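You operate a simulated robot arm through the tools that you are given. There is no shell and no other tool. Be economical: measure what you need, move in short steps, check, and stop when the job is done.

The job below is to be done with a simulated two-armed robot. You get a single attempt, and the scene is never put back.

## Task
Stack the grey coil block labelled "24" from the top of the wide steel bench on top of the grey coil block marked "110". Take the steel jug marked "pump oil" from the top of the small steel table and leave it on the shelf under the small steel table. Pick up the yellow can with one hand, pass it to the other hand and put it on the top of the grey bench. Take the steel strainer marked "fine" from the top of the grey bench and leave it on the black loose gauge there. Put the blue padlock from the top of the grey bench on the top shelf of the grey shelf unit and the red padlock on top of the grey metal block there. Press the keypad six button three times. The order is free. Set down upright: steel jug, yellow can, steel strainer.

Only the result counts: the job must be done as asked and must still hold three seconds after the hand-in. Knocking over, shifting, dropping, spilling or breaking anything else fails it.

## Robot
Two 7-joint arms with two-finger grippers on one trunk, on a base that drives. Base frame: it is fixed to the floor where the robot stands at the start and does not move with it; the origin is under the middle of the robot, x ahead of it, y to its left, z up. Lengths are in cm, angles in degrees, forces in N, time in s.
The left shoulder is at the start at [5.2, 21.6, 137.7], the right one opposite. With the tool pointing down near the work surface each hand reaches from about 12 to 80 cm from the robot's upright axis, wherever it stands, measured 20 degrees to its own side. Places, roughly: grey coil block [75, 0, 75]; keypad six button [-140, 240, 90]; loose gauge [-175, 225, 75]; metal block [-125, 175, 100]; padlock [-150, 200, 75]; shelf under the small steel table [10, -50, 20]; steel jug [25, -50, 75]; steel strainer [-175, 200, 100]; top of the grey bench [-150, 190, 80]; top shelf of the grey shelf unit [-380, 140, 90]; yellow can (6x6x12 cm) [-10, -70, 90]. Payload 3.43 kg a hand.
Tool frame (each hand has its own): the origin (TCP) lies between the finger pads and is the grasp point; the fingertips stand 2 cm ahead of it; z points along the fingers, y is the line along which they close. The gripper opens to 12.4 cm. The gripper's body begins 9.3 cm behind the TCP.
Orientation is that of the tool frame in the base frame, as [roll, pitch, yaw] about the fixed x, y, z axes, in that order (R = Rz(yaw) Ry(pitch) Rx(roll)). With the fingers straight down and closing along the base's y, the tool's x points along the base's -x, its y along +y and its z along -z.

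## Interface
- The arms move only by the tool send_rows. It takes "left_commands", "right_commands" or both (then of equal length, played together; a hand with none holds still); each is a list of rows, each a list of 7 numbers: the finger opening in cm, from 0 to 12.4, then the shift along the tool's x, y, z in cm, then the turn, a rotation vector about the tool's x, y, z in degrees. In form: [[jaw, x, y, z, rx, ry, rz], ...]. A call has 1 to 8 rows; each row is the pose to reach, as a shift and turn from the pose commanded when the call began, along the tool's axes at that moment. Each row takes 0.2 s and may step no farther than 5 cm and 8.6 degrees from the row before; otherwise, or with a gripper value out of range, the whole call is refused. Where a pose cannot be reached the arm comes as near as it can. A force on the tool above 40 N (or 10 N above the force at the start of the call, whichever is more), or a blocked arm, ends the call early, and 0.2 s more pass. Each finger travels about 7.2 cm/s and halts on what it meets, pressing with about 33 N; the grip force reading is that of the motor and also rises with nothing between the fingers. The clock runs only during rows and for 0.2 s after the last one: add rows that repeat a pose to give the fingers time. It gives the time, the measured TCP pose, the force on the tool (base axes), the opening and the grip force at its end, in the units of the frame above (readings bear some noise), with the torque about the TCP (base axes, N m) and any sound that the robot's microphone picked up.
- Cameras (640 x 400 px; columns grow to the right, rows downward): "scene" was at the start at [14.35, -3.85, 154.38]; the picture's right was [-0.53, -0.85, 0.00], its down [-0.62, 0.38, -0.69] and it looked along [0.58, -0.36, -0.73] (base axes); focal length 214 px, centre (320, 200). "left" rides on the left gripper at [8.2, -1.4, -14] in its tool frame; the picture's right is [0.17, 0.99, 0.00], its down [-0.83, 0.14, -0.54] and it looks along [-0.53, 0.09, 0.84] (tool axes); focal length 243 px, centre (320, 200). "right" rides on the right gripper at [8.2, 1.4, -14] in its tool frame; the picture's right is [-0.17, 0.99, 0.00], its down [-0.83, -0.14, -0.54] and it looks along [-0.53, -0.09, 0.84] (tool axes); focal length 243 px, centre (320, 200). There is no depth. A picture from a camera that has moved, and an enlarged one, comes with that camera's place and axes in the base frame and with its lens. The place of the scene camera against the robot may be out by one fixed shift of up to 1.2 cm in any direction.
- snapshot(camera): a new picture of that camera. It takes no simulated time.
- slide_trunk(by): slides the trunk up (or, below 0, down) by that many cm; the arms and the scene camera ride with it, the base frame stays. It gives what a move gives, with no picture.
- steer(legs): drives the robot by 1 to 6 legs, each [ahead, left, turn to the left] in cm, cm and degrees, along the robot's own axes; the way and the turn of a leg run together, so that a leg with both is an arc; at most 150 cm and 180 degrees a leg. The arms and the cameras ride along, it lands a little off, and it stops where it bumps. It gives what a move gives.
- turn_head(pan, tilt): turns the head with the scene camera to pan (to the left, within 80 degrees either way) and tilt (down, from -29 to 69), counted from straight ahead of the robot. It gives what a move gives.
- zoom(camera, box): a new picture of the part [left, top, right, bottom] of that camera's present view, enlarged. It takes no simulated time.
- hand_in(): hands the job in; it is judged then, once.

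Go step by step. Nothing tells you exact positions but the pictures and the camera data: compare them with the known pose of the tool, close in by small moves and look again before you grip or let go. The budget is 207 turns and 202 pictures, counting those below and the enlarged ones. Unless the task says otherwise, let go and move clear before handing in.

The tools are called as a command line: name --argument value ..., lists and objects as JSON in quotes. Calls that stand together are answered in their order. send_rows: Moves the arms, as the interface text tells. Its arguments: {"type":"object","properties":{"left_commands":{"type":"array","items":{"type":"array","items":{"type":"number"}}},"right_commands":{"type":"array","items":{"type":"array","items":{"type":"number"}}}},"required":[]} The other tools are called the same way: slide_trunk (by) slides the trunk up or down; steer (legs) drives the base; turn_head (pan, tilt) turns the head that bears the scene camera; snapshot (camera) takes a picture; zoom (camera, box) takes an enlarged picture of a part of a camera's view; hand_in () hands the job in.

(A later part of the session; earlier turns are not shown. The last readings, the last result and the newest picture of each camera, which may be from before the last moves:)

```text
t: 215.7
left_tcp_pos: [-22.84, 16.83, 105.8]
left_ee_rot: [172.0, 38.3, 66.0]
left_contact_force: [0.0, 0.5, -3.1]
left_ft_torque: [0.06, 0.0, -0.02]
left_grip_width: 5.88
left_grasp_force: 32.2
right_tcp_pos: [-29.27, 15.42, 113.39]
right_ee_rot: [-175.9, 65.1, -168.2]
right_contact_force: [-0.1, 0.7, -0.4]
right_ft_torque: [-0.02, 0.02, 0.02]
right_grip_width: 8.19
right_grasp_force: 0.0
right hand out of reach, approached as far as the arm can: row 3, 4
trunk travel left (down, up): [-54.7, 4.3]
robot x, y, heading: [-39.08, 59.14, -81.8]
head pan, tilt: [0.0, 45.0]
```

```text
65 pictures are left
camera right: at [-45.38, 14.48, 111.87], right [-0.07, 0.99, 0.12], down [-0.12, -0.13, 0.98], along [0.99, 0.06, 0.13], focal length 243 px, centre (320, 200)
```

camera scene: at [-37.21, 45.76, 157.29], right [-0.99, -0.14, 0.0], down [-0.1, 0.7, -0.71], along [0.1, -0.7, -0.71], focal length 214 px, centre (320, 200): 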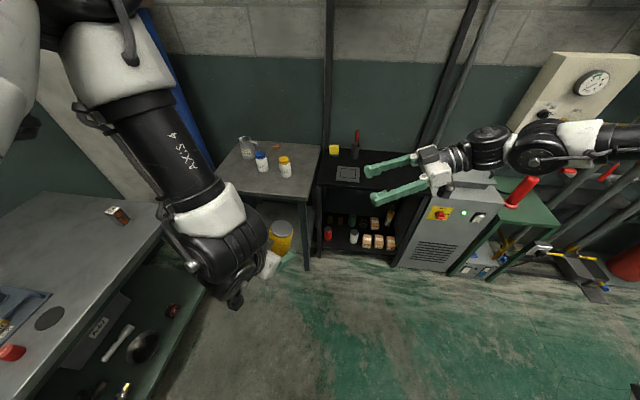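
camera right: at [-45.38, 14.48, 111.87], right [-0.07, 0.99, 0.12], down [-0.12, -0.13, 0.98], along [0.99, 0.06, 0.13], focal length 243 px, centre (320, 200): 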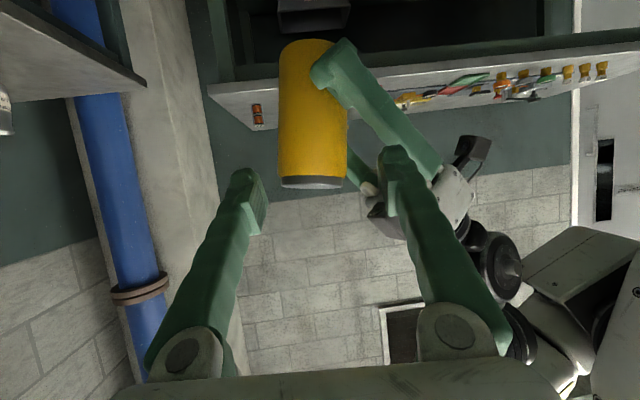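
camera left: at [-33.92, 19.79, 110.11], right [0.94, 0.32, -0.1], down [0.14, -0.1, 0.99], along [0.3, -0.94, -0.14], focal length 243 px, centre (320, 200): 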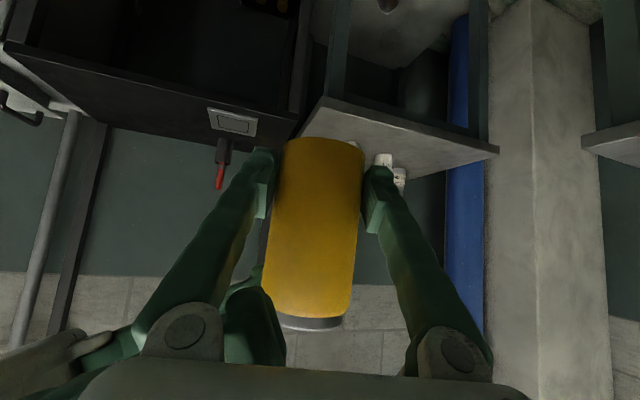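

Only about 4 cm short. Try shifting the can toward the right hand with the left.

send_rows --left_commands '[[3, -0.6, -1.6, 0.2, 0, 0, 0], [3, -1.2, -3.3, 0.4, 0, 0, 0], [3, -1.4, -4, 0.5, 0, 0, 0], [3, -1.4, -4, 0.5, 0, 0, 0]]'

snapshot --camera "right"

```text
t: 216.9
left_tcp_pos: [-23.64, 16.68, 104.53]
left_ee_rot: [170.7, 36.6, 68.4]
left_contact_force: [0.0, 0.2, -2.8]
left_ft_torque: [0.03, -0.02, -0.02]
left_grip_width: 5.86
left_grasp_force: 33.3
right_tcp_pos: [-29.35, 15.23, 113.39]
right_ee_rot: [-175.9, 65.1, -168.3]
right_contact_force: [0.2, 0.8, -0.3]
right_ft_torque: [-0.01, 0.0, 0.02]
right_grip_width: 8.18
right_grasp_force: 0.1
trunk travel left (down, up): [-54.7, 4.3]
robot x, y, heading: [-38.88, 59.31, -81.8]
head pan, tilt: [0.0, 45.0]
stopped in row 4 (left hand): the arm was blocked; the commanded pose is now the measured one
```

```text
64 pictures are left
camera right: at [-45.43, 14.45, 111.87], right [-0.07, 0.99, 0.12], down [-0.12, -0.13, 0.98], along [0.99, 0.05, 0.13], focal length 243 px, centre (320, 200)
```

right: 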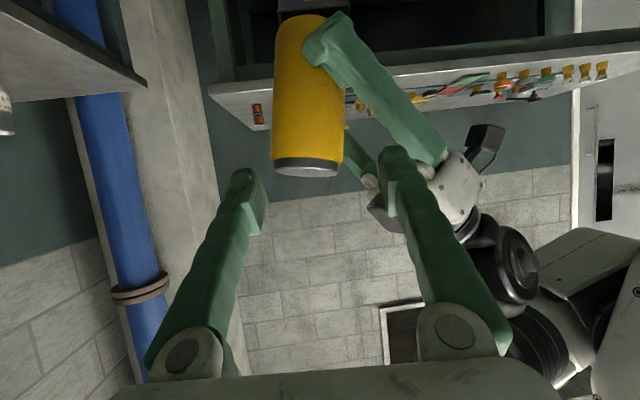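

Lean the can by rolling the left hand 25°, which should bring its top about 2.7 cm closer.

send_rows --left_commands '[[3, 0, 0, 0, 0, 0, 6.5], [3, 0, 0, 0, 0, 0, 13], [3, 0, 0, 0, 0, 0, 19], [3, 0, 0, 0, 0, 0, 25], [3, 0, 0, 0, 0, 0, 25]]'

snapshot --camera "right"

```text
t: 217.7
left_tcp_pos: [-20.34, 15.48, 105.94]
left_ee_rot: [163.7, 35.7, 61.1]
left_contact_force: [0.0, -0.1, -3.0]
left_ft_torque: [0.03, -0.04, 0.01]
left_grip_width: 5.9
left_grasp_force: 32.5
left hand out of reach, approached as far as the arm can: row 2, 3
right_tcp_pos: [-29.18, 15.26, 113.58]
right_ee_rot: [-175.9, 65.0, -168.1]
right_contact_force: [-0.6, 0.3, -0.7]
right_ft_torque: [0.0, -0.04, 0.04]
right_grip_width: 8.2
right_grasp_force: 0.1
trunk travel left (down, up): [-54.7, 4.3]
robot x, y, heading: [-38.9, 59.36, -81.9]
head pan, tilt: [0.0, 45.0]
stopped in row 3 (left hand): the arm was blocked; the commanded pose is now the measured one
```

```text
63 pictures are left
camera right: at [-45.38, 14.46, 111.88], right [-0.07, 0.99, 0.12], down [-0.12, -0.13, 0.98], along [0.99, 0.05, 0.13], focal length 243 px, centre (320, 200)
```

right: 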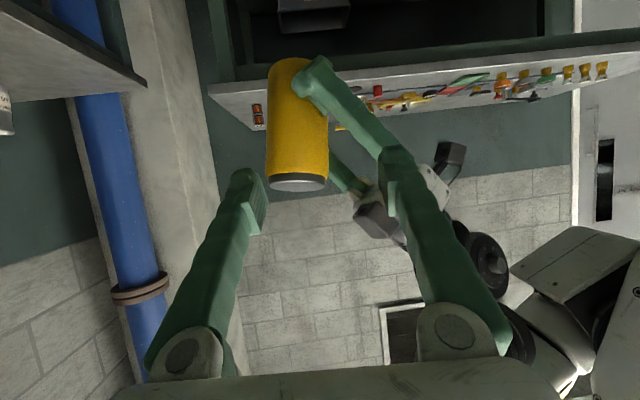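

Rolling the other way should free the left arm to move right. Do that while shifting the can 7 cm toward the right hand.

send_rows --left_commands '[[3, -0.6, -1.5, 0, 0, 0, -7], [3, -1.2, -2.9, 0.1, 0, 0, -14], [3, -1.8, -4.4, 0.1, 0, 0, -21], [3, -2.4, -5.8, 0.2, 0, 0, -28], [3, -2.8, -6.8, 0.2, 0, 0, -33], [3, -2.8, -6.8, 0.2, 0, 0, -33]]'

snapshot --camera "right"

```text
t: 218.8
left_tcp_pos: [-22.75, 15.58, 104.5]
left_ee_rot: [-177.6, 37.3, 98.5]
left_contact_force: [-0.1, -0.1, -3.3]
left_ft_torque: [0.04, 0.01, -0.01]
left_grip_width: 5.87
left_grasp_force: 32.5
right_tcp_pos: [-29.46, 14.79, 113.57]
right_ee_rot: [-175.7, 65.0, -168.3]
right_contact_force: [-0.7, -1.0, -0.2]
right_ft_torque: [-0.01, -0.04, -0.02]
right_grip_width: 8.17
right_grasp_force: 0.0
trunk travel left (down, up): [-54.7, 4.3]
robot x, y, heading: [-39.1, 58.75, -81.9]
head pan, tilt: [0.0, 45.0]
stopped in row 5 (left hand): the force on the tool passed its limit at 48 N (the readings are from after the stop); the commanded pose is now the measured one
```

```text
62 pictures are left
camera right: at [-45.62, 14.18, 111.93], right [-0.06, 0.99, 0.12], down [-0.12, -0.13, 0.98], along [0.99, 0.05, 0.13], focal length 243 px, centre (320, 200)
```

right: 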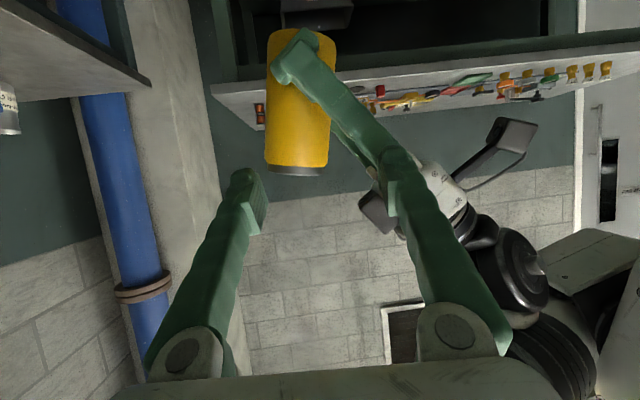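

The left hand now moves freely but its palm met my right rear fingertip. Pull the right back, level the can with the left and shift it 3.5 cm right.

send_rows --right_commands '[[7.3, 0, 0, -3, 0, 0, 0], [7.3, 0, 0, -6, 0, 0, 0], [7.3, 0, 0, -8, 0, 0, 0]]'

send_rows --left_commands '[[3, 0, -0.9, -0.2, 0, -3, 0], [3, 0, -1.8, -0.4, 0, -6, 0], [3, 0, -2.6, -0.6, 0, -9, 0], [3, 0.1, -3.5, -0.8, 0, -12, 0], [3, 0.1, -3.5, -0.8, 0, -12, 0]]'

snapshot --camera "right"

```text
t: 219.6
left_tcp_pos: [-22.64, 15.61, 104.46]
left_ee_rot: [-177.6, 37.5, 98.5]
left_contact_force: [0.3, -1.3, -3.8]
left_ft_torque: [0.03, -0.01, -0.01]
left_grip_width: 5.86
left_grasp_force: 33.6
right_tcp_pos: [-36.6, 14.3, 116.83]
right_ee_rot: [-175.6, 65.0, -168.1]
right_contact_force: [0.3, -0.6, -0.2]
right_ft_torque: [0.01, 0.0, 0.01]
right_grip_width: 7.32
right_grasp_force: 0.0
trunk travel left (down, up): [-54.7, 4.3]
robot x, y, heading: [-38.82, 59.38, -82.0]
head pan, tilt: [0.0, 45.0]
```

```text
t: 220.3
left_tcp_pos: [-20.08, 13.16, 106.19]
left_ee_rot: [-172.1, 44.4, 111.8]
left_contact_force: [-0.3, 0.8, -2.5]
left_ft_torque: [0.05, 0.01, 0.0]
left_grip_width: 5.87
left_grasp_force: 32.8
right_tcp_pos: [-36.59, 14.11, 116.81]
right_ee_rot: [-175.7, 65.1, -168.3]
right_contact_force: [0.0, 1.1, -0.7]
right_ft_torque: [-0.04, -0.03, 0.0]
right_grip_width: 7.33
right_grasp_force: 0.0
trunk travel left (down, up): [-54.7, 4.3]
robot x, y, heading: [-39.02, 59.42, -81.8]
head pan, tilt: [0.0, 45.0]
stopped in row 3 (left hand): the arm was blocked; the commanded pose is now the measured one
```

```text
61 pictures are left
camera right: at [-52.78, 13.33, 115.27], right [-0.07, 0.99, 0.12], down [-0.12, -0.13, 0.98], along [0.99, 0.05, 0.13], focal length 243 px, centre (320, 200)
```

right: 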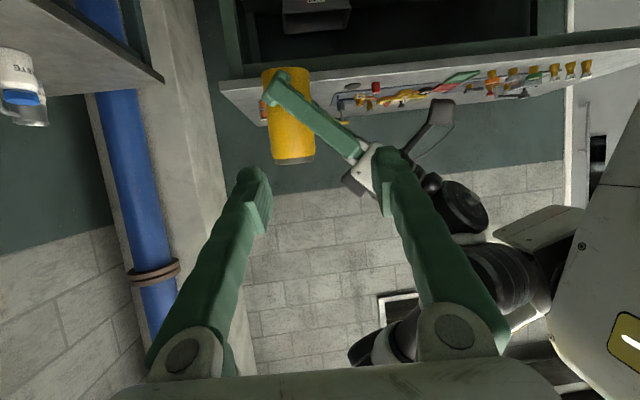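

Pitch up is what blocks the left arm. Return to the flatter-lean state (pitch ≈37) and move right from there.

send_rows --left_commands '[[3, 1.1, -1.2, -0.3, 0.9, 2, 2.3], [3, 2.2, -2.4, -0.6, 1.8, 4, 4.6], [3, 3.3, -3.7, -1, 2.7, 6, 6.9], [3, 4.4, -4.9, -1.3, 3.6, 8.3, 9.2], [3, 4.4, -4.9, -1.3, 3.6, 8.3, 9.2]]'

snapshot --camera "right"

```text
t: 221.5
left_tcp_pos: [-26.15, 15.5, 104.62]
left_ee_rot: [-177.1, 37.2, 98.5]
left_contact_force: [0.1, -0.2, -2.6]
left_ft_torque: [0.04, 0.03, 0.01]
left_grip_width: 5.87
left_grasp_force: 32.9
right_tcp_pos: [-36.72, 14.03, 116.77]
right_ee_rot: [-175.6, 65.0, -168.2]
right_contact_force: [-0.4, 0.2, 0.2]
right_ft_torque: [-0.01, 0.01, 0.03]
right_grip_width: 7.3
right_grasp_force: 0.0
trunk travel left (down, up): [-54.7, 4.3]
robot x, y, heading: [-39.03, 59.06, -81.8]
head pan, tilt: [0.0, 45.0]
```

```text
60 pictures are left
camera right: at [-52.8, 13.34, 115.27], right [-0.07, 0.99, 0.12], down [-0.12, -0.13, 0.98], along [0.99, 0.05, 0.13], focal length 243 px, centre (320, 200)
```

right: 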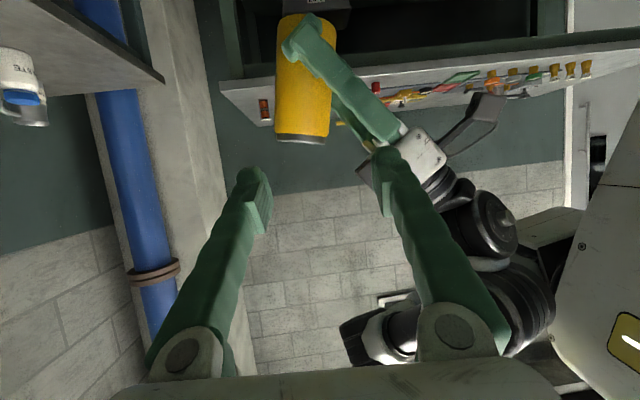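

That works: the left is free at (-26,15.5). Shift it 3.5 cm more to the right and 1 cm up.

send_rows --left_commands '[[3, -0.1, -1.2, -0.4, 0, 0, 0], [3, -0.2, -2.4, -0.8, 0, 0, 0], [3, -0.2, -3.5, -1.1, 0, 0, 0], [3, -0.2, -3.5, -1.1, 0, 0, 0]]'

snapshot --camera "right"

```text
t: 222.5
left_tcp_pos: [-29.66, 15.67, 105.6]
left_ee_rot: [-177.0, 37.2, 98.7]
left_contact_force: [0.2, -0.2, -3.7]
left_ft_torque: [0.04, 0.0, 0.04]
left_grip_width: 5.86
left_grasp_force: 32.6
right_tcp_pos: [-36.68, 14.13, 116.87]
right_ee_rot: [-175.6, 65.0, -168.3]
right_contact_force: [0.7, 0.1, 1.0]
right_ft_torque: [-0.01, -0.01, -0.03]
right_grip_width: 7.31
right_grasp_force: 0.1
trunk travel left (down, up): [-54.7, 4.3]
robot x, y, heading: [-38.78, 58.94, -81.9]
head pan, tilt: [0.0, 45.0]
```

```text
59 pictures are left
camera right: at [-52.79, 13.33, 115.27], right [-0.06, 0.99, 0.12], down [-0.12, -0.13, 0.98], along [0.99, 0.05, 0.13], focal length 243 px, centre (320, 200)
```

right: 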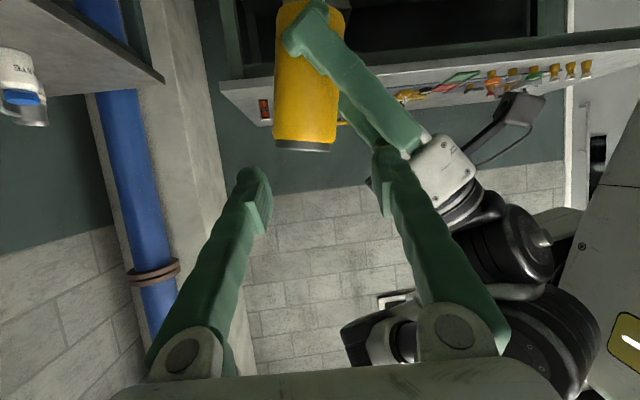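

Slide the right hand in along the can's top.

send_rows --right_commands '[[7.5, 0.3, -0.7, 1.5, 0, 0, 0], [7.5, 0.7, -1.2, 3.2, 0, 0, 0], [7.5, 1.1, -1.4, 5, 0, 0, 0], [7.5, 1.5, -1.5, 6.7, 0, 0, 0], [7.5, 1.8, -1.5, 8.3, 0, 0, 0], [7.5, 1.8, -1.5, 8.3, 0, 0, 0]]'

snapshot --camera "right"

```text
t: 223.9
left_tcp_pos: [-29.66, 15.75, 105.82]
left_ee_rot: [-177.1, 37.3, 98.4]
left_contact_force: [0.2, -0.1, -3.0]
left_ft_torque: [0.04, 0.03, 0.01]
left_grip_width: 5.85
left_grasp_force: 33.0
right_tcp_pos: [-30.26, 13.5, 112.26]
right_ee_rot: [-175.6, 65.0, -168.2]
right_contact_force: [0.2, 0.4, -0.7]
right_ft_torque: [-0.01, -0.02, 0.01]
right_grip_width: 7.51
right_grasp_force: 0.0
right hand out of reach, approached as far as the arm can: row 5, 6
trunk travel left (down, up): [-54.7, 4.3]
robot x, y, heading: [-38.91, 59.11, -81.9]
head pan, tilt: [0.0, 45.0]
```

```text
58 pictures are left
camera right: at [-46.46, 12.71, 110.68], right [-0.06, 0.99, 0.12], down [-0.12, -0.13, 0.98], along [0.99, 0.05, 0.13], focal length 243 px, centre (320, 200)
```

right: 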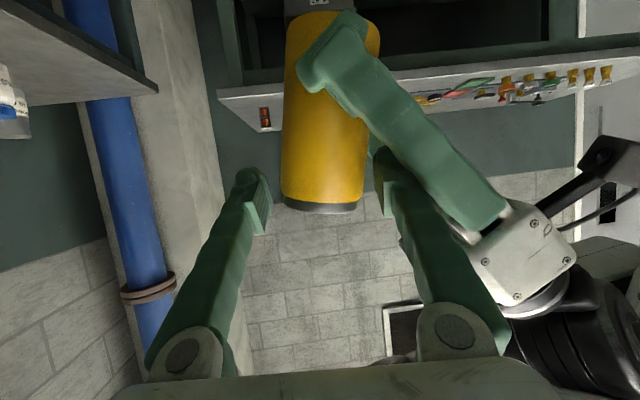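

The can is well between the right fingers, no contact. Close the right hand.

send_rows --right_commands '[[6.5, 0, 0, 0, 0, 0, 0], [5, 0, 0, 0, 0, 0, 0], [3, 0, 0, 0, 0, 0, 0], [3, 0, 0, 0, 0, 0, 0]]'

snapshot --camera "right"

```text
t: 224.9
left_tcp_pos: [-29.63, 15.63, 105.74]
left_ee_rot: [-177.2, 37.3, 98.5]
left_contact_force: [2.6, -13.6, -7.8]
left_ft_torque: [0.16, -0.02, -0.19]
left_grip_width: 5.83
left_grasp_force: 32.9
right_tcp_pos: [-30.3, 13.7, 112.2]
right_ee_rot: [-176.0, 65.1, -168.4]
right_contact_force: [-3.0, 13.2, 5.1]
right_ft_torque: [0.92, 0.18, 0.34]
right_grip_width: 6.09
right_grasp_force: 33.2
trunk travel left (down, up): [-54.7, 4.3]
robot x, y, heading: [-39.34, 59.76, -81.8]
head pan, tilt: [0.0, 45.0]
```

```text
57 pictures are left
camera right: at [-46.43, 12.79, 110.67], right [-0.07, 0.99, 0.12], down [-0.12, -0.13, 0.98], along [0.99, 0.05, 0.13], focal length 243 px, centre (320, 200)
```

right: 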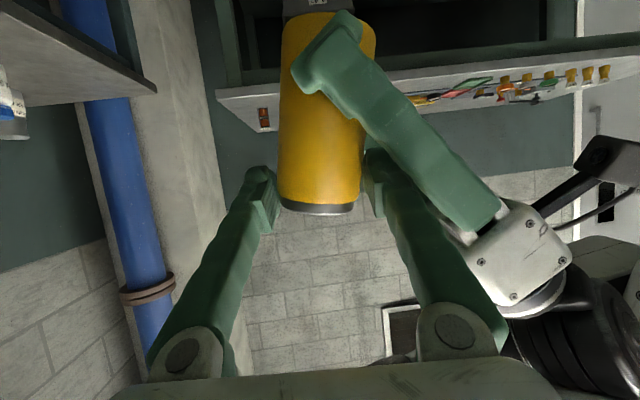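

Both hands hold the can. Open the left and drop it straight down, clear of the right fingers.

send_rows --left_commands '[[6.5, 0, 0, 0, 0, 0, 0], [8, 0, 0, 0, 0, 0, 0], [8.6, 0, 0, 0, 0, 0, 0], [8.6, 1.5, 0.1, 2, 0, 0, 0], [8.6, 3, 0.2, 4, 0, 0, 0], [8.6, 4.5, 0.3, 5.9, 0, 0, 0], [8.6, 6.6, 0.4, 8.7, 0, 0, 0]]'

snapshot --camera "right"

```text
t: 226.5
left_tcp_pos: [-29.81, 15.58, 94.73]
left_ee_rot: [-177.0, 37.1, 98.5]
left_contact_force: [-0.4, 0.3, -0.2]
left_ft_torque: [-0.01, 0.01, -0.01]
left_grip_width: 8.63
left_grasp_force: 0.1
right_tcp_pos: [-30.28, 13.42, 112.26]
right_ee_rot: [-175.7, 65.0, -168.3]
right_contact_force: [0.8, -0.3, 0.8]
right_ft_torque: [-0.05, 0.07, 0.0]
right_grip_width: 5.87
right_grasp_force: 33.5
trunk travel left (down, up): [-54.7, 4.3]
robot x, y, heading: [-38.81, 59.08, -82.1]
head pan, tilt: [0.0, 45.0]
```

```text
56 pictures are left
camera right: at [-46.45, 12.63, 110.63], right [-0.06, 0.99, 0.12], down [-0.12, -0.13, 0.98], along [0.99, 0.05, 0.13], focal length 243 px, centre (320, 200)
```

right: 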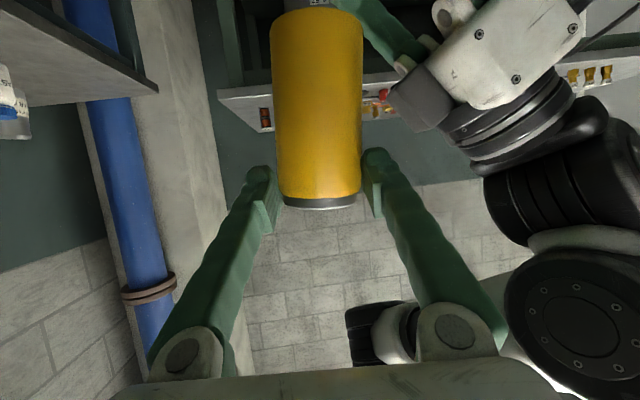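

Handover done: the right hand alone holds the can. Retreat the right hand to its side and the left to its own side.

send_rows --right_commands '[[3, 0, 0, -3.5, 0, 0, 0], [3, 0, 0, -7, 0, 0, 0], [3, 0, 0, -10.5, 0, 0, 0], [3, 0, 0, -14, 0, 0, 0], [3, 0, 0, -17, 0, 0, 0]]' --left_commands '[[8.6, 0, 0, 0, 0, 0, 0], [8.6, 0, 0, 0, 0, 0, 0], [8.6, 0, 4, 0, 0, 0, 0], [8.6, 0, 8, 0, 0, 0, 0], [8.6, 0, 12, 0, 0, 0, 0]]'

turn_head --pan -70 --tilt 15

snapshot --camera "scene"

```text
t: 227.7
left_tcp_pos: [-17.85, 16.98, 94.3]
left_ee_rot: [-177.0, 37.3, 98.4]
left_contact_force: [0.4, -0.6, 0.3]
left_ft_torque: [0.02, 0.05, -0.01]
left_grip_width: 8.64
left_grasp_force: 0.0
right_tcp_pos: [-45.65, 11.8, 119.44]
right_ee_rot: [-175.4, 65.0, -168.1]
right_contact_force: [0.4, 0.5, -2.8]
right_ft_torque: [-0.02, 0.02, 0.01]
right_grip_width: 5.86
right_grasp_force: 32.9
trunk travel left (down, up): [-54.7, 4.3]
robot x, y, heading: [-38.98, 59.2, -82.2]
head pan, tilt: [0.0, 45.0]
```

```text
t: 229.2
left_tcp_pos: [-18.05, 17.02, 94.38]
left_ee_rot: [-177.1, 37.2, 98.5]
left_contact_force: [0.4, -0.7, 0.1]
left_ft_torque: [0.01, 0.01, 0.02]
left_grip_width: 8.6
left_grasp_force: 0.1
right_tcp_pos: [-45.8, 11.78, 119.33]
right_ee_rot: [-175.6, 65.0, -168.3]
right_contact_force: [0.8, -0.5, -2.2]
right_ft_torque: [-0.01, 0.01, -0.02]
right_grip_width: 5.84
right_grasp_force: 32.8
trunk travel left (down, up): [-54.7, 4.3]
robot x, y, heading: [-38.93, 59.26, -81.9]
head pan, tilt: [-70.0, 15.0]
```

```text
55 pictures are left
camera scene: at [-46.64, 49.28, 161.96], right [-0.47, 0.88, 0.0], down [0.23, 0.12, -0.97], along [-0.85, -0.46, -0.26], focal length 214 px, centre (320, 200)
```

scene: 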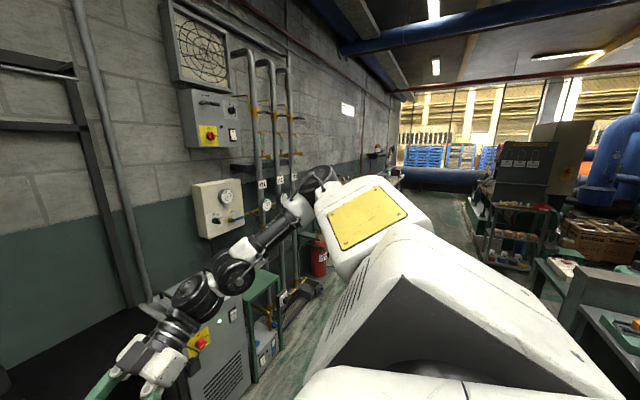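

Turn toward the grey bench area (behind me to the left) and look.

steer --legs '[[0, 0, -150]]'

turn_head --pan 0 --tilt 25

snapshot --camera "scene"

```text
t: 238.0
left_tcp_pos: [-79.21, 83.69, 94.27]
left_ee_rot: [-177.1, 37.3, -49.1]
left_contact_force: [-0.4, -0.1, -0.9]
left_ft_torque: [0.0, 0.01, 0.05]
left_grip_width: 8.59
left_grasp_force: 0.2
right_tcp_pos: [-58.67, 102.98, 119.41]
right_ee_rot: [-175.6, 64.9, 44.1]
right_contact_force: [-0.8, 0.1, -2.0]
right_ft_torque: [0.04, -0.04, 0.0]
right_grip_width: 5.8
right_grasp_force: 33.6
trunk travel left (down, up): [-54.7, 4.3]
robot x, y, heading: [-38.8, 59.35, 130.5]
head pan, tilt: [-70.0, 15.0]
```

```text
t: 239.4
left_tcp_pos: [-79.2, 83.78, 94.26]
left_ee_rot: [-177.1, 37.2, -49.1]
left_contact_force: [0.2, -0.1, -0.1]
left_ft_torque: [-0.01, 0.0, -0.01]
left_grip_width: 8.6
left_grasp_force: 0.0
right_tcp_pos: [-58.65, 103.04, 119.38]
right_ee_rot: [-175.6, 65.0, 44.2]
right_contact_force: [0.7, -0.1, -2.6]
right_ft_torque: [0.02, -0.03, -0.04]
right_grip_width: 5.77
right_grasp_force: 33.0
trunk travel left (down, up): [-54.7, 4.3]
robot x, y, heading: [-38.56, 59.56, 130.4]
head pan, tilt: [0.0, 25.0]
```

```text
54 pictures are left
camera scene: at [-49.04, 71.07, 160.34], right [0.76, 0.65, 0.0], down [0.27, -0.32, -0.91], along [-0.59, 0.69, -0.42], focal length 214 px, centre (320, 200)
```

scene: 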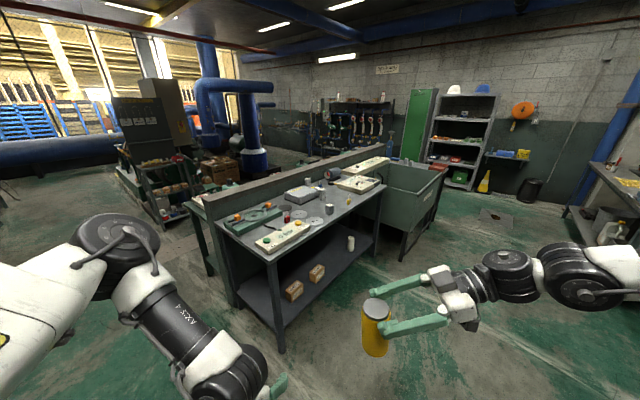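

I see the grey bench (front edge along x≈-128, y≈126–280), and the can is held well. Zoom in on the bench top.

zoom --camera "scene" --box '[190, 140, 430, 290]'

send_rows --left_commands '[[8.6, -2.4, 0, -3.2, 0, 0, 0], [8.6, -4.8, 0, -6.4, 0, 0, 0], [8.6, -7.2, 0, -9.5, 0, 0, 0], [8.6, -9.6, 0, -12.7, 0, 0, 0], [8.6, -12, 0, -15.9, 0, 0, 0], [8.6, -14.4, 0, -19, 0, 0, 0], [8.6, -16.8, 0, -22, 0, 0, 0]]'

```text
2.67 times, centred on (310, 215) of scene
camera zoom: at [-49.04, 71.07, 160.34], right [0.76, 0.65, 0.0], down [0.27, -0.32, -0.91], along [-0.59, 0.69, -0.42], focal length 572 px, centre (347, 160)
```

zoom: 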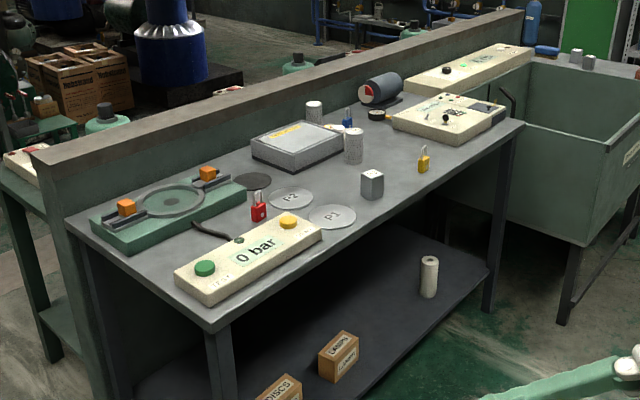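

```text
t: 241.2
left_tcp_pos: [-80.36, 78.88, 114.02]
left_ee_rot: [177.6, 28.1, -51.4]
left_contact_force: [0.8, 0.1, -0.1]
left_ft_torque: [0.02, -0.01, 0.02]
left_grip_width: 8.62
left_grasp_force: 0.1
left hand out of reach, approached as far as the arm can: row 5, 6, 7
right_tcp_pos: [-58.28, 102.8, 119.43]
right_ee_rot: [-175.6, 65.0, 44.2]
right_contact_force: [0.3, -0.1, -3.0]
right_ft_torque: [0.05, 0.02, -0.05]
right_grip_width: 5.81
right_grasp_force: 32.5
trunk travel left (down, up): [-54.7, 4.3]
robot x, y, heading: [-38.96, 59.09, 130.2]
head pan, tilt: [0.0, 25.0]
stopped in row 7 (left hand): the arm was blocked; the commanded pose is now the measured one
```

I can see all bench items: red, blue and yellow padlocks, metal block, strainers, the keypad panel and the loose gauge. Drive nearer, facing the bench.

steer --legs '[[100, -34, 0], [0, 0, 50]]'

turn_head --pan -5 --tilt 45

snapshot --camera "scene"

```text
t: 250.5
left_tcp_pos: [-117.99, 137.44, 113.97]
left_ee_rot: [177.8, 28.1, -2.0]
left_contact_force: [0.8, 0.4, -0.8]
left_ft_torque: [0.0, 0.02, 0.02]
left_grip_width: 8.61
left_grasp_force: 0.0
right_tcp_pos: [-121.75, 169.69, 119.27]
right_ee_rot: [-175.7, 64.9, 93.5]
right_contact_force: [-0.1, 0.5, -2.9]
right_ft_torque: [0.05, 0.04, 0.0]
right_grip_width: 5.76
right_grasp_force: 33.6
trunk travel left (down, up): [-54.7, 4.3]
robot x, y, heading: [-76.13, 155.82, 179.8]
head pan, tilt: [0.0, 25.0]
```

```text
t: 251.4
left_tcp_pos: [-118.03, 137.41, 114.07]
left_ee_rot: [177.7, 28.0, -2.0]
left_contact_force: [-0.2, 0.0, 0.1]
left_ft_torque: [-0.02, -0.02, -0.01]
left_grip_width: 8.62
left_grasp_force: 0.3
right_tcp_pos: [-121.81, 169.6, 119.35]
right_ee_rot: [-175.7, 65.0, 93.4]
right_contact_force: [0.5, 0.6, -3.3]
right_ft_torque: [0.05, 0.0, 0.01]
right_grip_width: 5.78
right_grasp_force: 33.3
trunk travel left (down, up): [-54.7, 4.3]
robot x, y, heading: [-75.77, 155.73, 179.8]
head pan, tilt: [-5.0, 45.0]
```

```text
52 pictures are left
camera scene: at [-90.03, 157.14, 157.29], right [0.09, 1.0, 0.0], down [0.7, -0.06, -0.71], along [-0.7, 0.06, -0.71], focal length 214 px, centre (320, 200)
```

scene: 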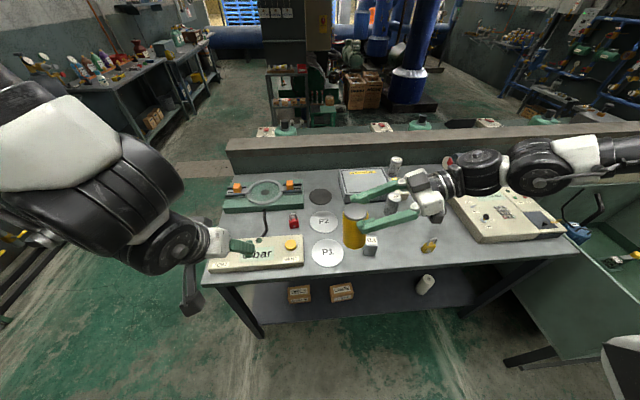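

Bench top is at z≈85. A free spot for the can lies at about (-134,191) between the metal block and the yellow padlock. Drive so the can hovers over it.

steer --legs '[[12.2, -22, 0]]'

snapshot --camera "scene"

```text
t: 254.9
left_tcp_pos: [-130.04, 159.54, 113.97]
left_ee_rot: [177.7, 28.0, -1.8]
left_contact_force: [0.5, 0.1, 0.8]
left_ft_torque: [-0.02, -0.01, 0.03]
left_grip_width: 8.61
left_grasp_force: 0.0
right_tcp_pos: [-133.9, 191.53, 119.44]
right_ee_rot: [-175.7, 65.0, 93.6]
right_contact_force: [0.5, -0.9, -2.8]
right_ft_torque: [0.05, 0.03, -0.04]
right_grip_width: 5.74
right_grasp_force: 32.8
trunk travel left (down, up): [-54.7, 4.3]
robot x, y, heading: [-88.03, 178.33, -180.0]
head pan, tilt: [-5.0, 45.0]
```

```text
51 pictures are left
camera scene: at [-102.06, 179.17, 157.29], right [0.09, 1.0, 0.0], down [0.7, -0.06, -0.71], along [-0.7, 0.06, -0.71], focal length 214 px, centre (320, 200)
```

scene: 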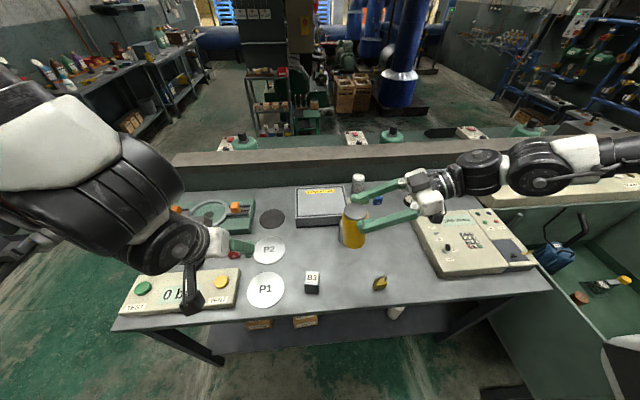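

The landing point projects exactly between block B3 and the yellow padlock. Narrow the left jaw and lower the trunk 20 cm.

send_rows --left_commands '[[4, 0, 0, 0, 0, 0, 0], [4, 0, 0, 0, 0, 0, 0]]'

slide_trunk --by -20

snapshot --camera "right"

```text
t: 255.5
left_tcp_pos: [-130.05, 159.52, 113.95]
left_ee_rot: [177.8, 28.0, -2.0]
left_contact_force: [-0.8, 0.0, -0.2]
left_ft_torque: [-0.01, -0.04, -0.02]
left_grip_width: 3.99
left_grasp_force: 0.0
right_tcp_pos: [-133.91, 191.5, 119.35]
right_ee_rot: [-175.7, 65.0, 93.5]
right_contact_force: [-0.8, 0.5, -3.5]
right_ft_torque: [0.04, 0.01, 0.03]
right_grip_width: 5.74
right_grasp_force: 32.7
trunk travel left (down, up): [-54.7, 4.3]
robot x, y, heading: [-87.62, 178.32, -180.0]
head pan, tilt: [-5.0, 45.0]
```

```text
t: 257.1
left_tcp_pos: [-126.39, 159.86, 87.36]
left_ee_rot: [178.7, 13.0, -1.8]
left_contact_force: [4.1, -4.2, 28.3]
left_ft_torque: [0.58, 0.1, -0.08]
left_grip_width: 3.53
left_grasp_force: 0.1
right_tcp_pos: [-133.69, 191.66, 102.56]
right_ee_rot: [-176.4, 65.0, 92.9]
right_contact_force: [0.2, -0.3, -2.6]
right_ft_torque: [0.05, 0.0, 0.01]
right_grip_width: 5.75
right_grasp_force: 33.1
trunk travel left (down, up): [-38.1, 21.0]
robot x, y, heading: [-87.73, 178.28, -179.8]
head pan, tilt: [-5.0, 45.0]
stopped: the force on the tool passed its limit at 139 N (the readings are from after the stop); the commanded pose is now the measured one
```

```text
50 pictures are left
camera right: at [-132.18, 207.83, 100.9], right [0.99, -0.08, 0.12], down [-0.11, 0.14, 0.98], along [-0.09, -0.99, 0.13], focal length 243 px, centre (320, 200)
```

right: 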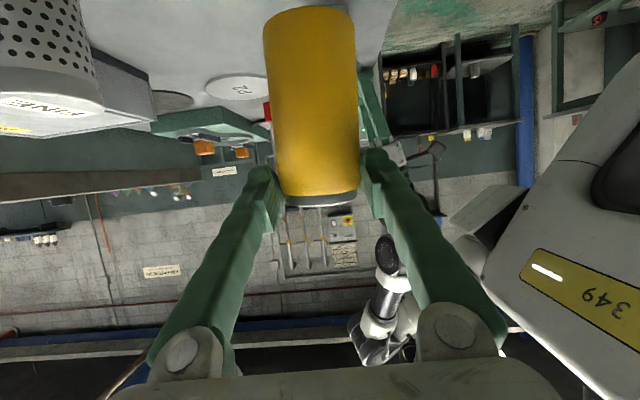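

The left hand drifted down and touched the bench top. Raise it immediately and look.

send_rows --left_commands '[[4, -0.5, 0, -2, 0, 0, 0], [4, -1, 0, -5, 0, 0, 0], [4, -2, 0, -9, 0, 0, 0], [4, -3, 0, -13, 0, 0, 0], [4, -3, 0, -16, 0, 0, 0]]'

snapshot --camera "scene"

```text
t: 258.4
left_tcp_pos: [-127.99, 160.75, 104.09]
left_ee_rot: [178.8, 12.6, -1.7]
left_contact_force: [0.5, 0.2, 0.5]
left_ft_torque: [0.06, 0.04, 0.02]
left_grip_width: 4.04
left_grasp_force: 0.0
left hand out of reach, approached as far as the arm can: row 1, 2, 3, 4, 5
right_tcp_pos: [-133.72, 191.26, 102.64]
right_ee_rot: [-176.4, 64.9, 92.9]
right_contact_force: [0.5, 0.1, -2.6]
right_ft_torque: [0.06, 0.03, -0.02]
right_grip_width: 5.73
right_grasp_force: 33.0
trunk travel left (down, up): [-38.1, 21.0]
robot x, y, heading: [-87.53, 178.25, -179.9]
head pan, tilt: [-5.0, 45.0]
```

```text
49 pictures are left
camera scene: at [-109.75, 178.9, 138.75], right [0.09, 1.0, 0.0], down [0.7, -0.06, -0.71], along [-0.71, 0.06, -0.71], focal length 214 px, centre (320, 200)
```

scene: 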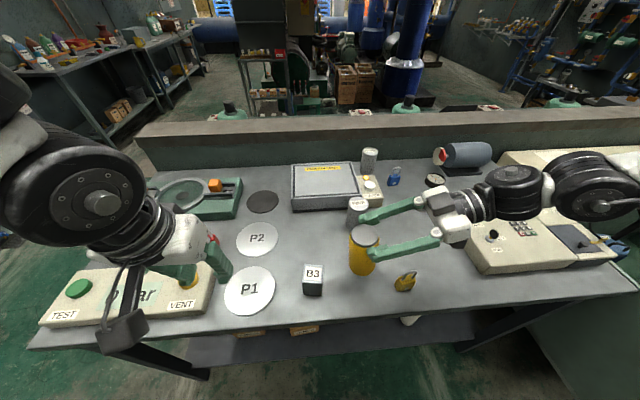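

Nothing seems displaced. Now lower the can: its base is about 7 cm above the bench. Trunk down 5 first.

slide_trunk --by -5

snapshot --camera "right"

```text
t: 259.3
left_tcp_pos: [-128.24, 161.06, 98.01]
left_ee_rot: [178.8, 10.2, -1.8]
left_contact_force: [0.1, 0.1, 0.7]
left_ft_torque: [0.03, -0.02, 0.01]
left_grip_width: 3.99
left_grasp_force: 0.1
right_tcp_pos: [-133.9, 191.53, 97.48]
right_ee_rot: [-176.6, 65.0, 92.7]
right_contact_force: [0.4, 0.1, -3.7]
right_ft_torque: [0.02, 0.01, 0.0]
right_grip_width: 5.71
right_grasp_force: 32.8
trunk travel left (down, up): [-33.1, 26.0]
robot x, y, heading: [-87.89, 178.23, -179.8]
head pan, tilt: [-5.0, 45.0]
```

```text
48 pictures are left
camera right: at [-132.38, 207.79, 95.92], right [0.99, -0.08, 0.12], down [-0.11, 0.14, 0.98], along [-0.09, -0.99, 0.13], focal length 243 px, centre (320, 200)
```

right: 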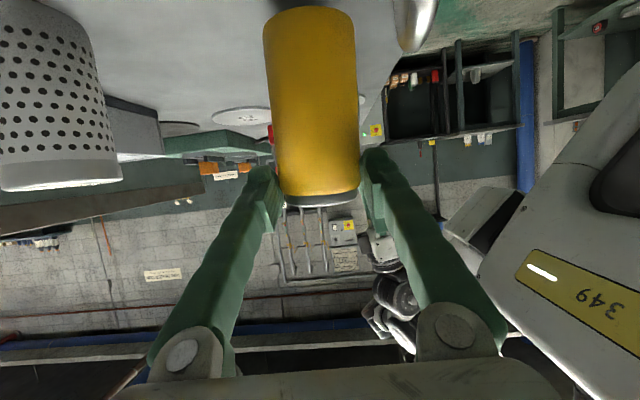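

Nearly there. Lower with the right arm in small steps.

send_rows --right_commands '[[3, 0.7, 0, 0.3, 0, 0, 0], [3, 1.2, 0, 0.55, 0, 0, 0], [3, 1.5, 0, 0.7, 0, 0, 0], [3, 1.8, 0, 0.84, 0, 0, 0], [3, 1.8, 0, 0.84, 0, 0, 0]]'

```text
t: 260.5
left_tcp_pos: [-128.08, 161.01, 98.11]
left_ee_rot: [178.8, 10.2, -1.8]
left_contact_force: [-0.2, -0.3, -0.2]
left_ft_torque: [-0.02, 0.01, 0.04]
left_grip_width: 4.02
left_grasp_force: 0.1
right_tcp_pos: [-133.89, 191.5, 95.76]
right_ee_rot: [-176.2, 65.2, 93.2]
right_contact_force: [0.7, 2.0, 9.2]
right_ft_torque: [-0.2, 0.1, -0.07]
right_grip_width: 5.75
right_grasp_force: 33.4
trunk travel left (down, up): [-33.1, 26.0]
robot x, y, heading: [-88.28, 178.2, -180.2]
head pan, tilt: [-5.0, 45.0]
```

Contact. Open gently and withdraw along the fingers (upward and to the right).

send_rows --right_commands '[[5.6, 0, 0, 0, 0, 0, 0], [6, 0, 0, 0, 0, 0, 0], [6.8, 0, 0, 0, 0, 0, 0], [7.6, 0, 0, 0, 0, 0, 0], [7.6, 0, 0, -3, 0, 0, 0], [7.6, 0, 0, -7, 0, 0, 0], [7.6, -2, 0, -11, 0, 0, 0], [7.6, -4, 0, -15, 0, 0, 0]]'

snapshot --camera "scene"

```text
t: 262.3
left_tcp_pos: [-128.1, 161.2, 98.06]
left_ee_rot: [178.8, 10.2, -1.8]
left_contact_force: [-0.4, 0.8, -0.2]
left_ft_torque: [-0.01, 0.0, 0.01]
left_grip_width: 4.01
left_grasp_force: 0.1
right_tcp_pos: [-133.57, 203.48, 105.6]
right_ee_rot: [-176.6, 65.2, 92.7]
right_contact_force: [0.4, 0.8, 0.8]
right_ft_torque: [0.03, 0.01, -0.02]
right_grip_width: 7.59
right_grasp_force: 0.1
trunk travel left (down, up): [-33.1, 26.0]
robot x, y, heading: [-87.88, 177.92, -179.8]
head pan, tilt: [-5.0, 45.0]
```

```text
47 pictures are left
camera scene: at [-111.01, 179.26, 133.84], right [0.09, 1.0, 0.0], down [0.7, -0.06, -0.71], along [-0.7, 0.06, -0.71], focal length 214 px, centre (320, 200)
```

scene: 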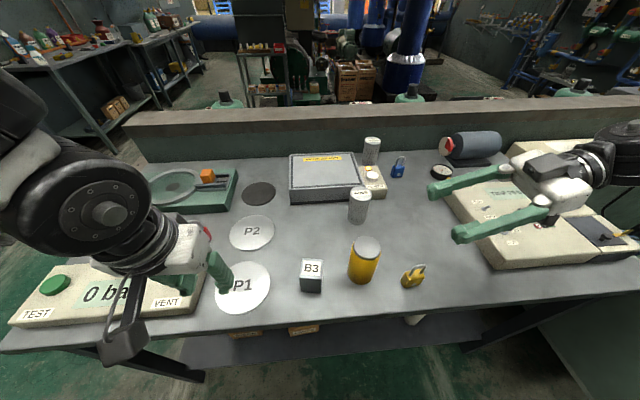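

The can stands upright on the bench. Zoom in on the right part: strainers, gauge, blue padlock and keypad.

zoom --camera "scene" --box '[280, 120, 600, 320]'

snapshot --camera "right"

```text
2.00 times, centred on (440, 220) of scene
camera zoom: at [-111.01, 179.26, 133.84], right [0.09, 1.0, 0.0], down [0.7, -0.06, -0.71], along [-0.7, 0.06, -0.71], focal length 429 px, centre (80, 160)
```

zoom: 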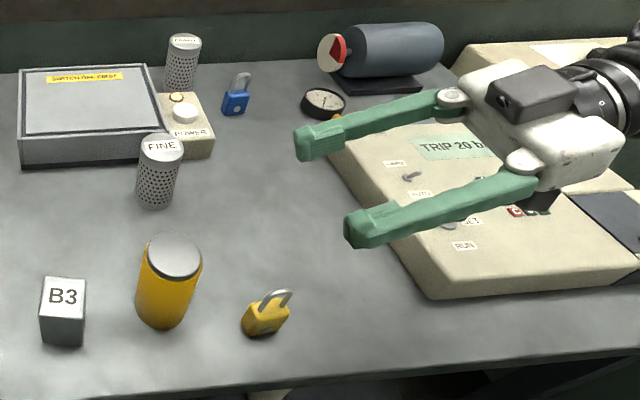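

```text
45 pictures are left
camera right: at [-132.09, 219.66, 104.02], right [0.99, -0.08, 0.13], down [-0.11, 0.14, 0.98], along [-0.09, -0.99, 0.13], focal length 243 px, centre (320, 200)
```

right: 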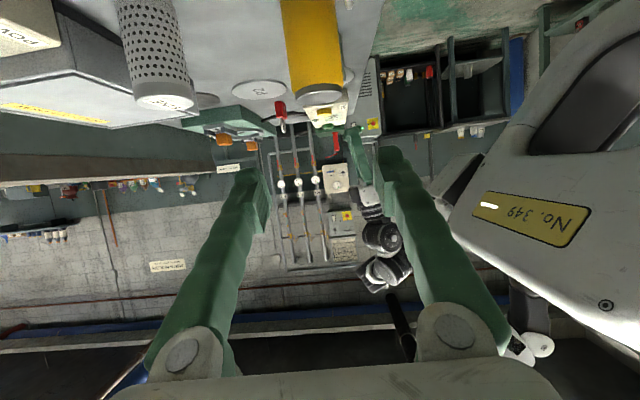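

FINE is at about (-150,193.7), gauge (-168,228), blue padlock (-170,212). Bring the right hand up to tool-down, then look at the keypad.

send_rows --right_commands '[[7.6, -1.4, 0, -0.6, 0, 8.1, 0], [7.6, -2.7, 0, -1.2, 0, 16.2, 0], [7.6, -4, 0, -1.9, 0, 24.3, 0], [7.6, -5.4, 0, -2.5, 0, 32.4, 0], [7.6, -6.8, 0, -3.1, 0, 40.5, 0], [7.6, -8, 0, -3.7, 0, 48.6, 0], [7.6, -9.4, 0, -4.4, 0, 56.7, 0], [7.6, -10.8, 0, -5, 0, 64.8, 0]]' --left_commands '[[4, 0, 0, -1, 0, 0, 0], [4, 0, 0, -2, 0, 0, 0], [4, 0, 0, -3, 0, 0, 0], [4, 0, 0, -4, 0, 0, 0], [4, 0, 0, -5, 0, 0, 0], [4, 0, 0, -6, 0, 0, 0], [4, 0, 0, -7, 0, 0, 0], [4, 0, 0, -8, 0, 0, 0]]'

turn_head --pan -30 --tilt 45

snapshot --camera "scene"

```text
t: 264.1
left_tcp_pos: [-126.97, 161.18, 105.8]
left_ee_rot: [178.8, 10.0, -1.8]
left_contact_force: [0.0, 0.2, -0.6]
left_ft_torque: [0.01, -0.08, 0.02]
left_grip_width: 4.0
left_grasp_force: 0.0
right_tcp_pos: [-133.65, 203.35, 117.15]
right_ee_rot: [-178.7, 0.3, 89.7]
right_contact_force: [-0.3, 0.0, 0.0]
right_ft_torque: [-0.03, -0.02, 0.04]
right_grip_width: 7.59
right_grasp_force: 0.0
trunk travel left (down, up): [-33.1, 26.0]
robot x, y, heading: [-87.86, 178.16, -179.8]
head pan, tilt: [-5.0, 45.0]
```

```text
t: 265.0
left_tcp_pos: [-126.77, 161.32, 105.93]
left_ee_rot: [178.7, 10.2, -1.9]
left_contact_force: [0.1, 0.8, 1.0]
left_ft_torque: [-0.01, 0.01, 0.0]
left_grip_width: 4.0
left_grasp_force: 0.1
right_tcp_pos: [-133.36, 203.51, 117.19]
right_ee_rot: [-178.7, 0.3, 89.6]
right_contact_force: [0.1, 0.6, -0.5]
right_ft_torque: [0.01, 0.01, -0.01]
right_grip_width: 7.61
right_grasp_force: 0.1
trunk travel left (down, up): [-33.1, 26.0]
robot x, y, heading: [-87.63, 178.41, -180.1]
head pan, tilt: [-30.0, 45.0]
```

```text
44 pictures are left
camera scene: at [-110.04, 182.54, 133.82], right [0.5, 0.87, 0.0], down [0.61, -0.35, -0.71], along [-0.61, 0.35, -0.71], focal length 214 px, centre (320, 200)
```

scene: 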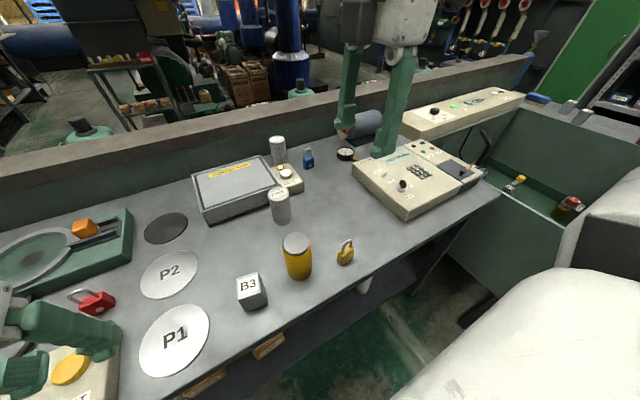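

Now fetch the FINE strainer with the right hand. Shift the base a little left/ahead and bring the hand above it.

steer --legs '[[3, 7, 0]]'

send_rows --right_commands '[[9, -0.4, -3.4, 2.4, 0, 0, 0], [9, -0.8, -6.8, 4.8, 0, 0, 0], [9, -1.3, -10.2, 7.2, 0, 0, 0], [9, -1.8, -13.6, 9.6, 0, 0, 0], [9, -1.8, -13.6, 11, 0, 0, 0], [9, -1.8, -13.6, 11, 0, 0, 0]]'

snapshot --camera "right"

```text
t: 266.6
left_tcp_pos: [-129.52, 154.39, 106.07]
left_ee_rot: [178.8, 10.2, -1.7]
left_contact_force: [0.0, -0.2, 0.6]
left_ft_torque: [-0.01, 0.03, -0.02]
left_grip_width: 4.01
left_grasp_force: 0.1
right_tcp_pos: [-136.32, 196.46, 117.31]
right_ee_rot: [-178.6, 0.3, 89.6]
right_contact_force: [-0.7, 1.1, 0.2]
right_ft_torque: [0.01, -0.01, -0.01]
right_grip_width: 7.6
right_grasp_force: 0.0
trunk travel left (down, up): [-33.1, 26.0]
robot x, y, heading: [-90.34, 171.41, -180.1]
head pan, tilt: [-30.0, 45.0]
```

```text
t: 268.0
left_tcp_pos: [-129.78, 154.27, 105.89]
left_ee_rot: [178.8, 10.2, -1.8]
left_contact_force: [0.0, -0.1, -0.5]
left_ft_torque: [-0.01, 0.0, -0.02]
left_grip_width: 4.0
left_grasp_force: 0.0
right_tcp_pos: [-147.5, 197.31, 106.2]
right_ee_rot: [-178.4, 0.5, 89.7]
right_contact_force: [0.2, -0.9, 0.3]
right_ft_torque: [0.02, -0.02, -0.01]
right_grip_width: 9.0
right_grasp_force: 0.0
right hand out of reach, approached as far as the arm can: row 2, 3, 4, 5, 6
trunk travel left (down, up): [-33.1, 26.0]
robot x, y, heading: [-90.41, 171.33, -180.2]
head pan, tilt: [-30.0, 45.0]
```

```text
43 pictures are left
camera right: at [-145.67, 205.67, 120.07], right [0.98, -0.17, -0.03], down [-0.13, -0.82, 0.55], along [-0.12, -0.54, -0.83], focal length 243 px, centre (320, 200)
```

right: 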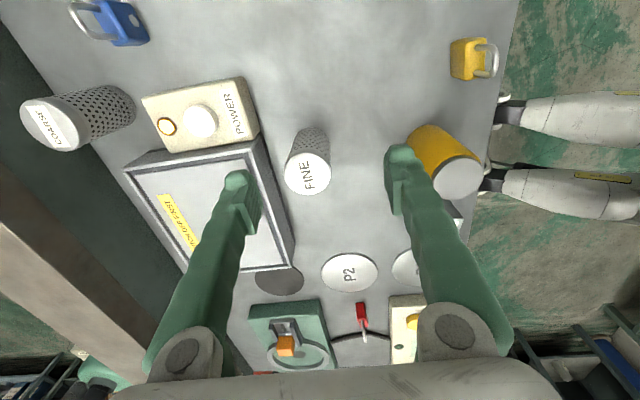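

FINE's top is at (-150,193.7,95.6). Drive a bit left so the arm has margin, then align and descend part way.

steer --legs '[[2.5, 8, 0]]'

send_rows --right_commands '[[9, 2.2, 0, 0, 0, 0, 0], [9, 4.4, 0, 0, 0, 0, 0], [9, 4.4, 0, 3, 0, 0, 0], [9, 4.4, 0, 6, 0, 0, 0], [9, 4.4, 0, 6, 0, 0, 0]]'

snapshot --camera "right"

```text
t: 269.7
left_tcp_pos: [-132.23, 146.2, 106.03]
left_ee_rot: [178.8, 10.3, -1.8]
left_contact_force: [-0.4, 0.1, 0.3]
left_ft_torque: [0.0, 0.0, -0.01]
left_grip_width: 4.02
left_grasp_force: 0.0
right_tcp_pos: [-149.9, 189.11, 106.22]
right_ee_rot: [-178.4, 0.5, 89.7]
right_contact_force: [-0.3, 1.0, -0.3]
right_ft_torque: [-0.01, 0.02, -0.01]
right_grip_width: 9.03
right_grasp_force: 0.2
trunk travel left (down, up): [-33.1, 26.0]
robot x, y, heading: [-93.34, 163.07, 180.0]
head pan, tilt: [-30.0, 45.0]
```

```text
t: 270.9
left_tcp_pos: [-132.16, 146.2, 105.92]
left_ee_rot: [178.7, 10.2, -1.9]
left_contact_force: [0.7, -0.7, -0.6]
left_ft_torque: [0.02, 0.05, 0.01]
left_grip_width: 4.0
left_grasp_force: 0.1
right_tcp_pos: [-149.92, 193.57, 100.13]
right_ee_rot: [-178.3, 0.5, 89.5]
right_contact_force: [0.0, 0.3, 0.8]
right_ft_torque: [0.01, 0.02, 0.01]
right_grip_width: 9.02
right_grasp_force: 0.1
trunk travel left (down, up): [-33.1, 26.0]
robot x, y, heading: [-93.74, 162.86, 179.9]
head pan, tilt: [-30.0, 45.0]
```

```text
42 pictures are left
camera right: at [-148.06, 201.95, 114.01], right [0.98, -0.17, -0.03], down [-0.13, -0.82, 0.55], along [-0.12, -0.54, -0.83], focal length 243 px, centre (320, 200)
```

right: 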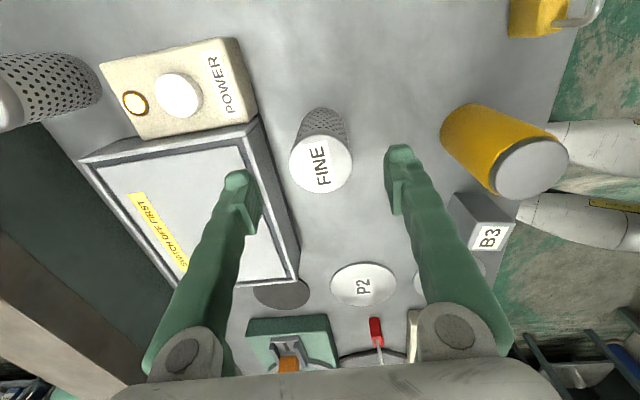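

Aligned. The grey box edge is close on one side, so narrow the jaw to 7.2 and descend.

send_rows --right_commands '[[7.2, 0, 0.1, 0, 0, 0, 0], [7.2, 0, 0.1, 0.5, 0, 0, 0], [7.2, 0, 0.1, 3, 0, 0, 0], [7.2, 0, 0.1, 5.5, 0, 0, 0], [7.2, 0, 0.1, 7.7, 0, 0, 0], [7.2, 0, 0.1, 7.7, 0, 0, 0]]'

snapshot --camera "right"

```text
t: 272.3
left_tcp_pos: [-132.16, 146.25, 105.97]
left_ee_rot: [178.8, 10.2, -1.9]
left_contact_force: [1.2, 0.6, 0.2]
left_ft_torque: [-0.06, 0.01, -0.01]
left_grip_width: 4.02
left_grasp_force: 0.0
right_tcp_pos: [-149.99, 193.4, 92.43]
right_ee_rot: [-178.4, 0.5, 89.6]
right_contact_force: [-0.2, -0.1, -0.2]
right_ft_torque: [-0.02, -0.01, 0.02]
right_grip_width: 7.19
right_grasp_force: 0.0
trunk travel left (down, up): [-33.1, 26.0]
robot x, y, heading: [-93.31, 162.98, 179.9]
head pan, tilt: [-30.0, 45.0]
```

```text
41 pictures are left
camera right: at [-148.13, 201.81, 106.37], right [0.98, -0.17, -0.03], down [-0.13, -0.82, 0.55], along [-0.12, -0.54, -0.83], focal length 243 px, centre (320, 200)
```

right: 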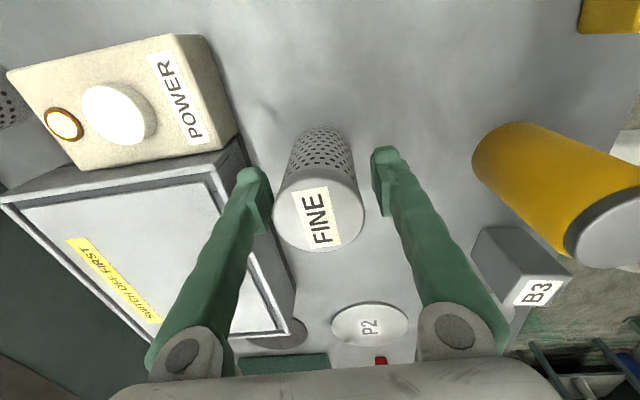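

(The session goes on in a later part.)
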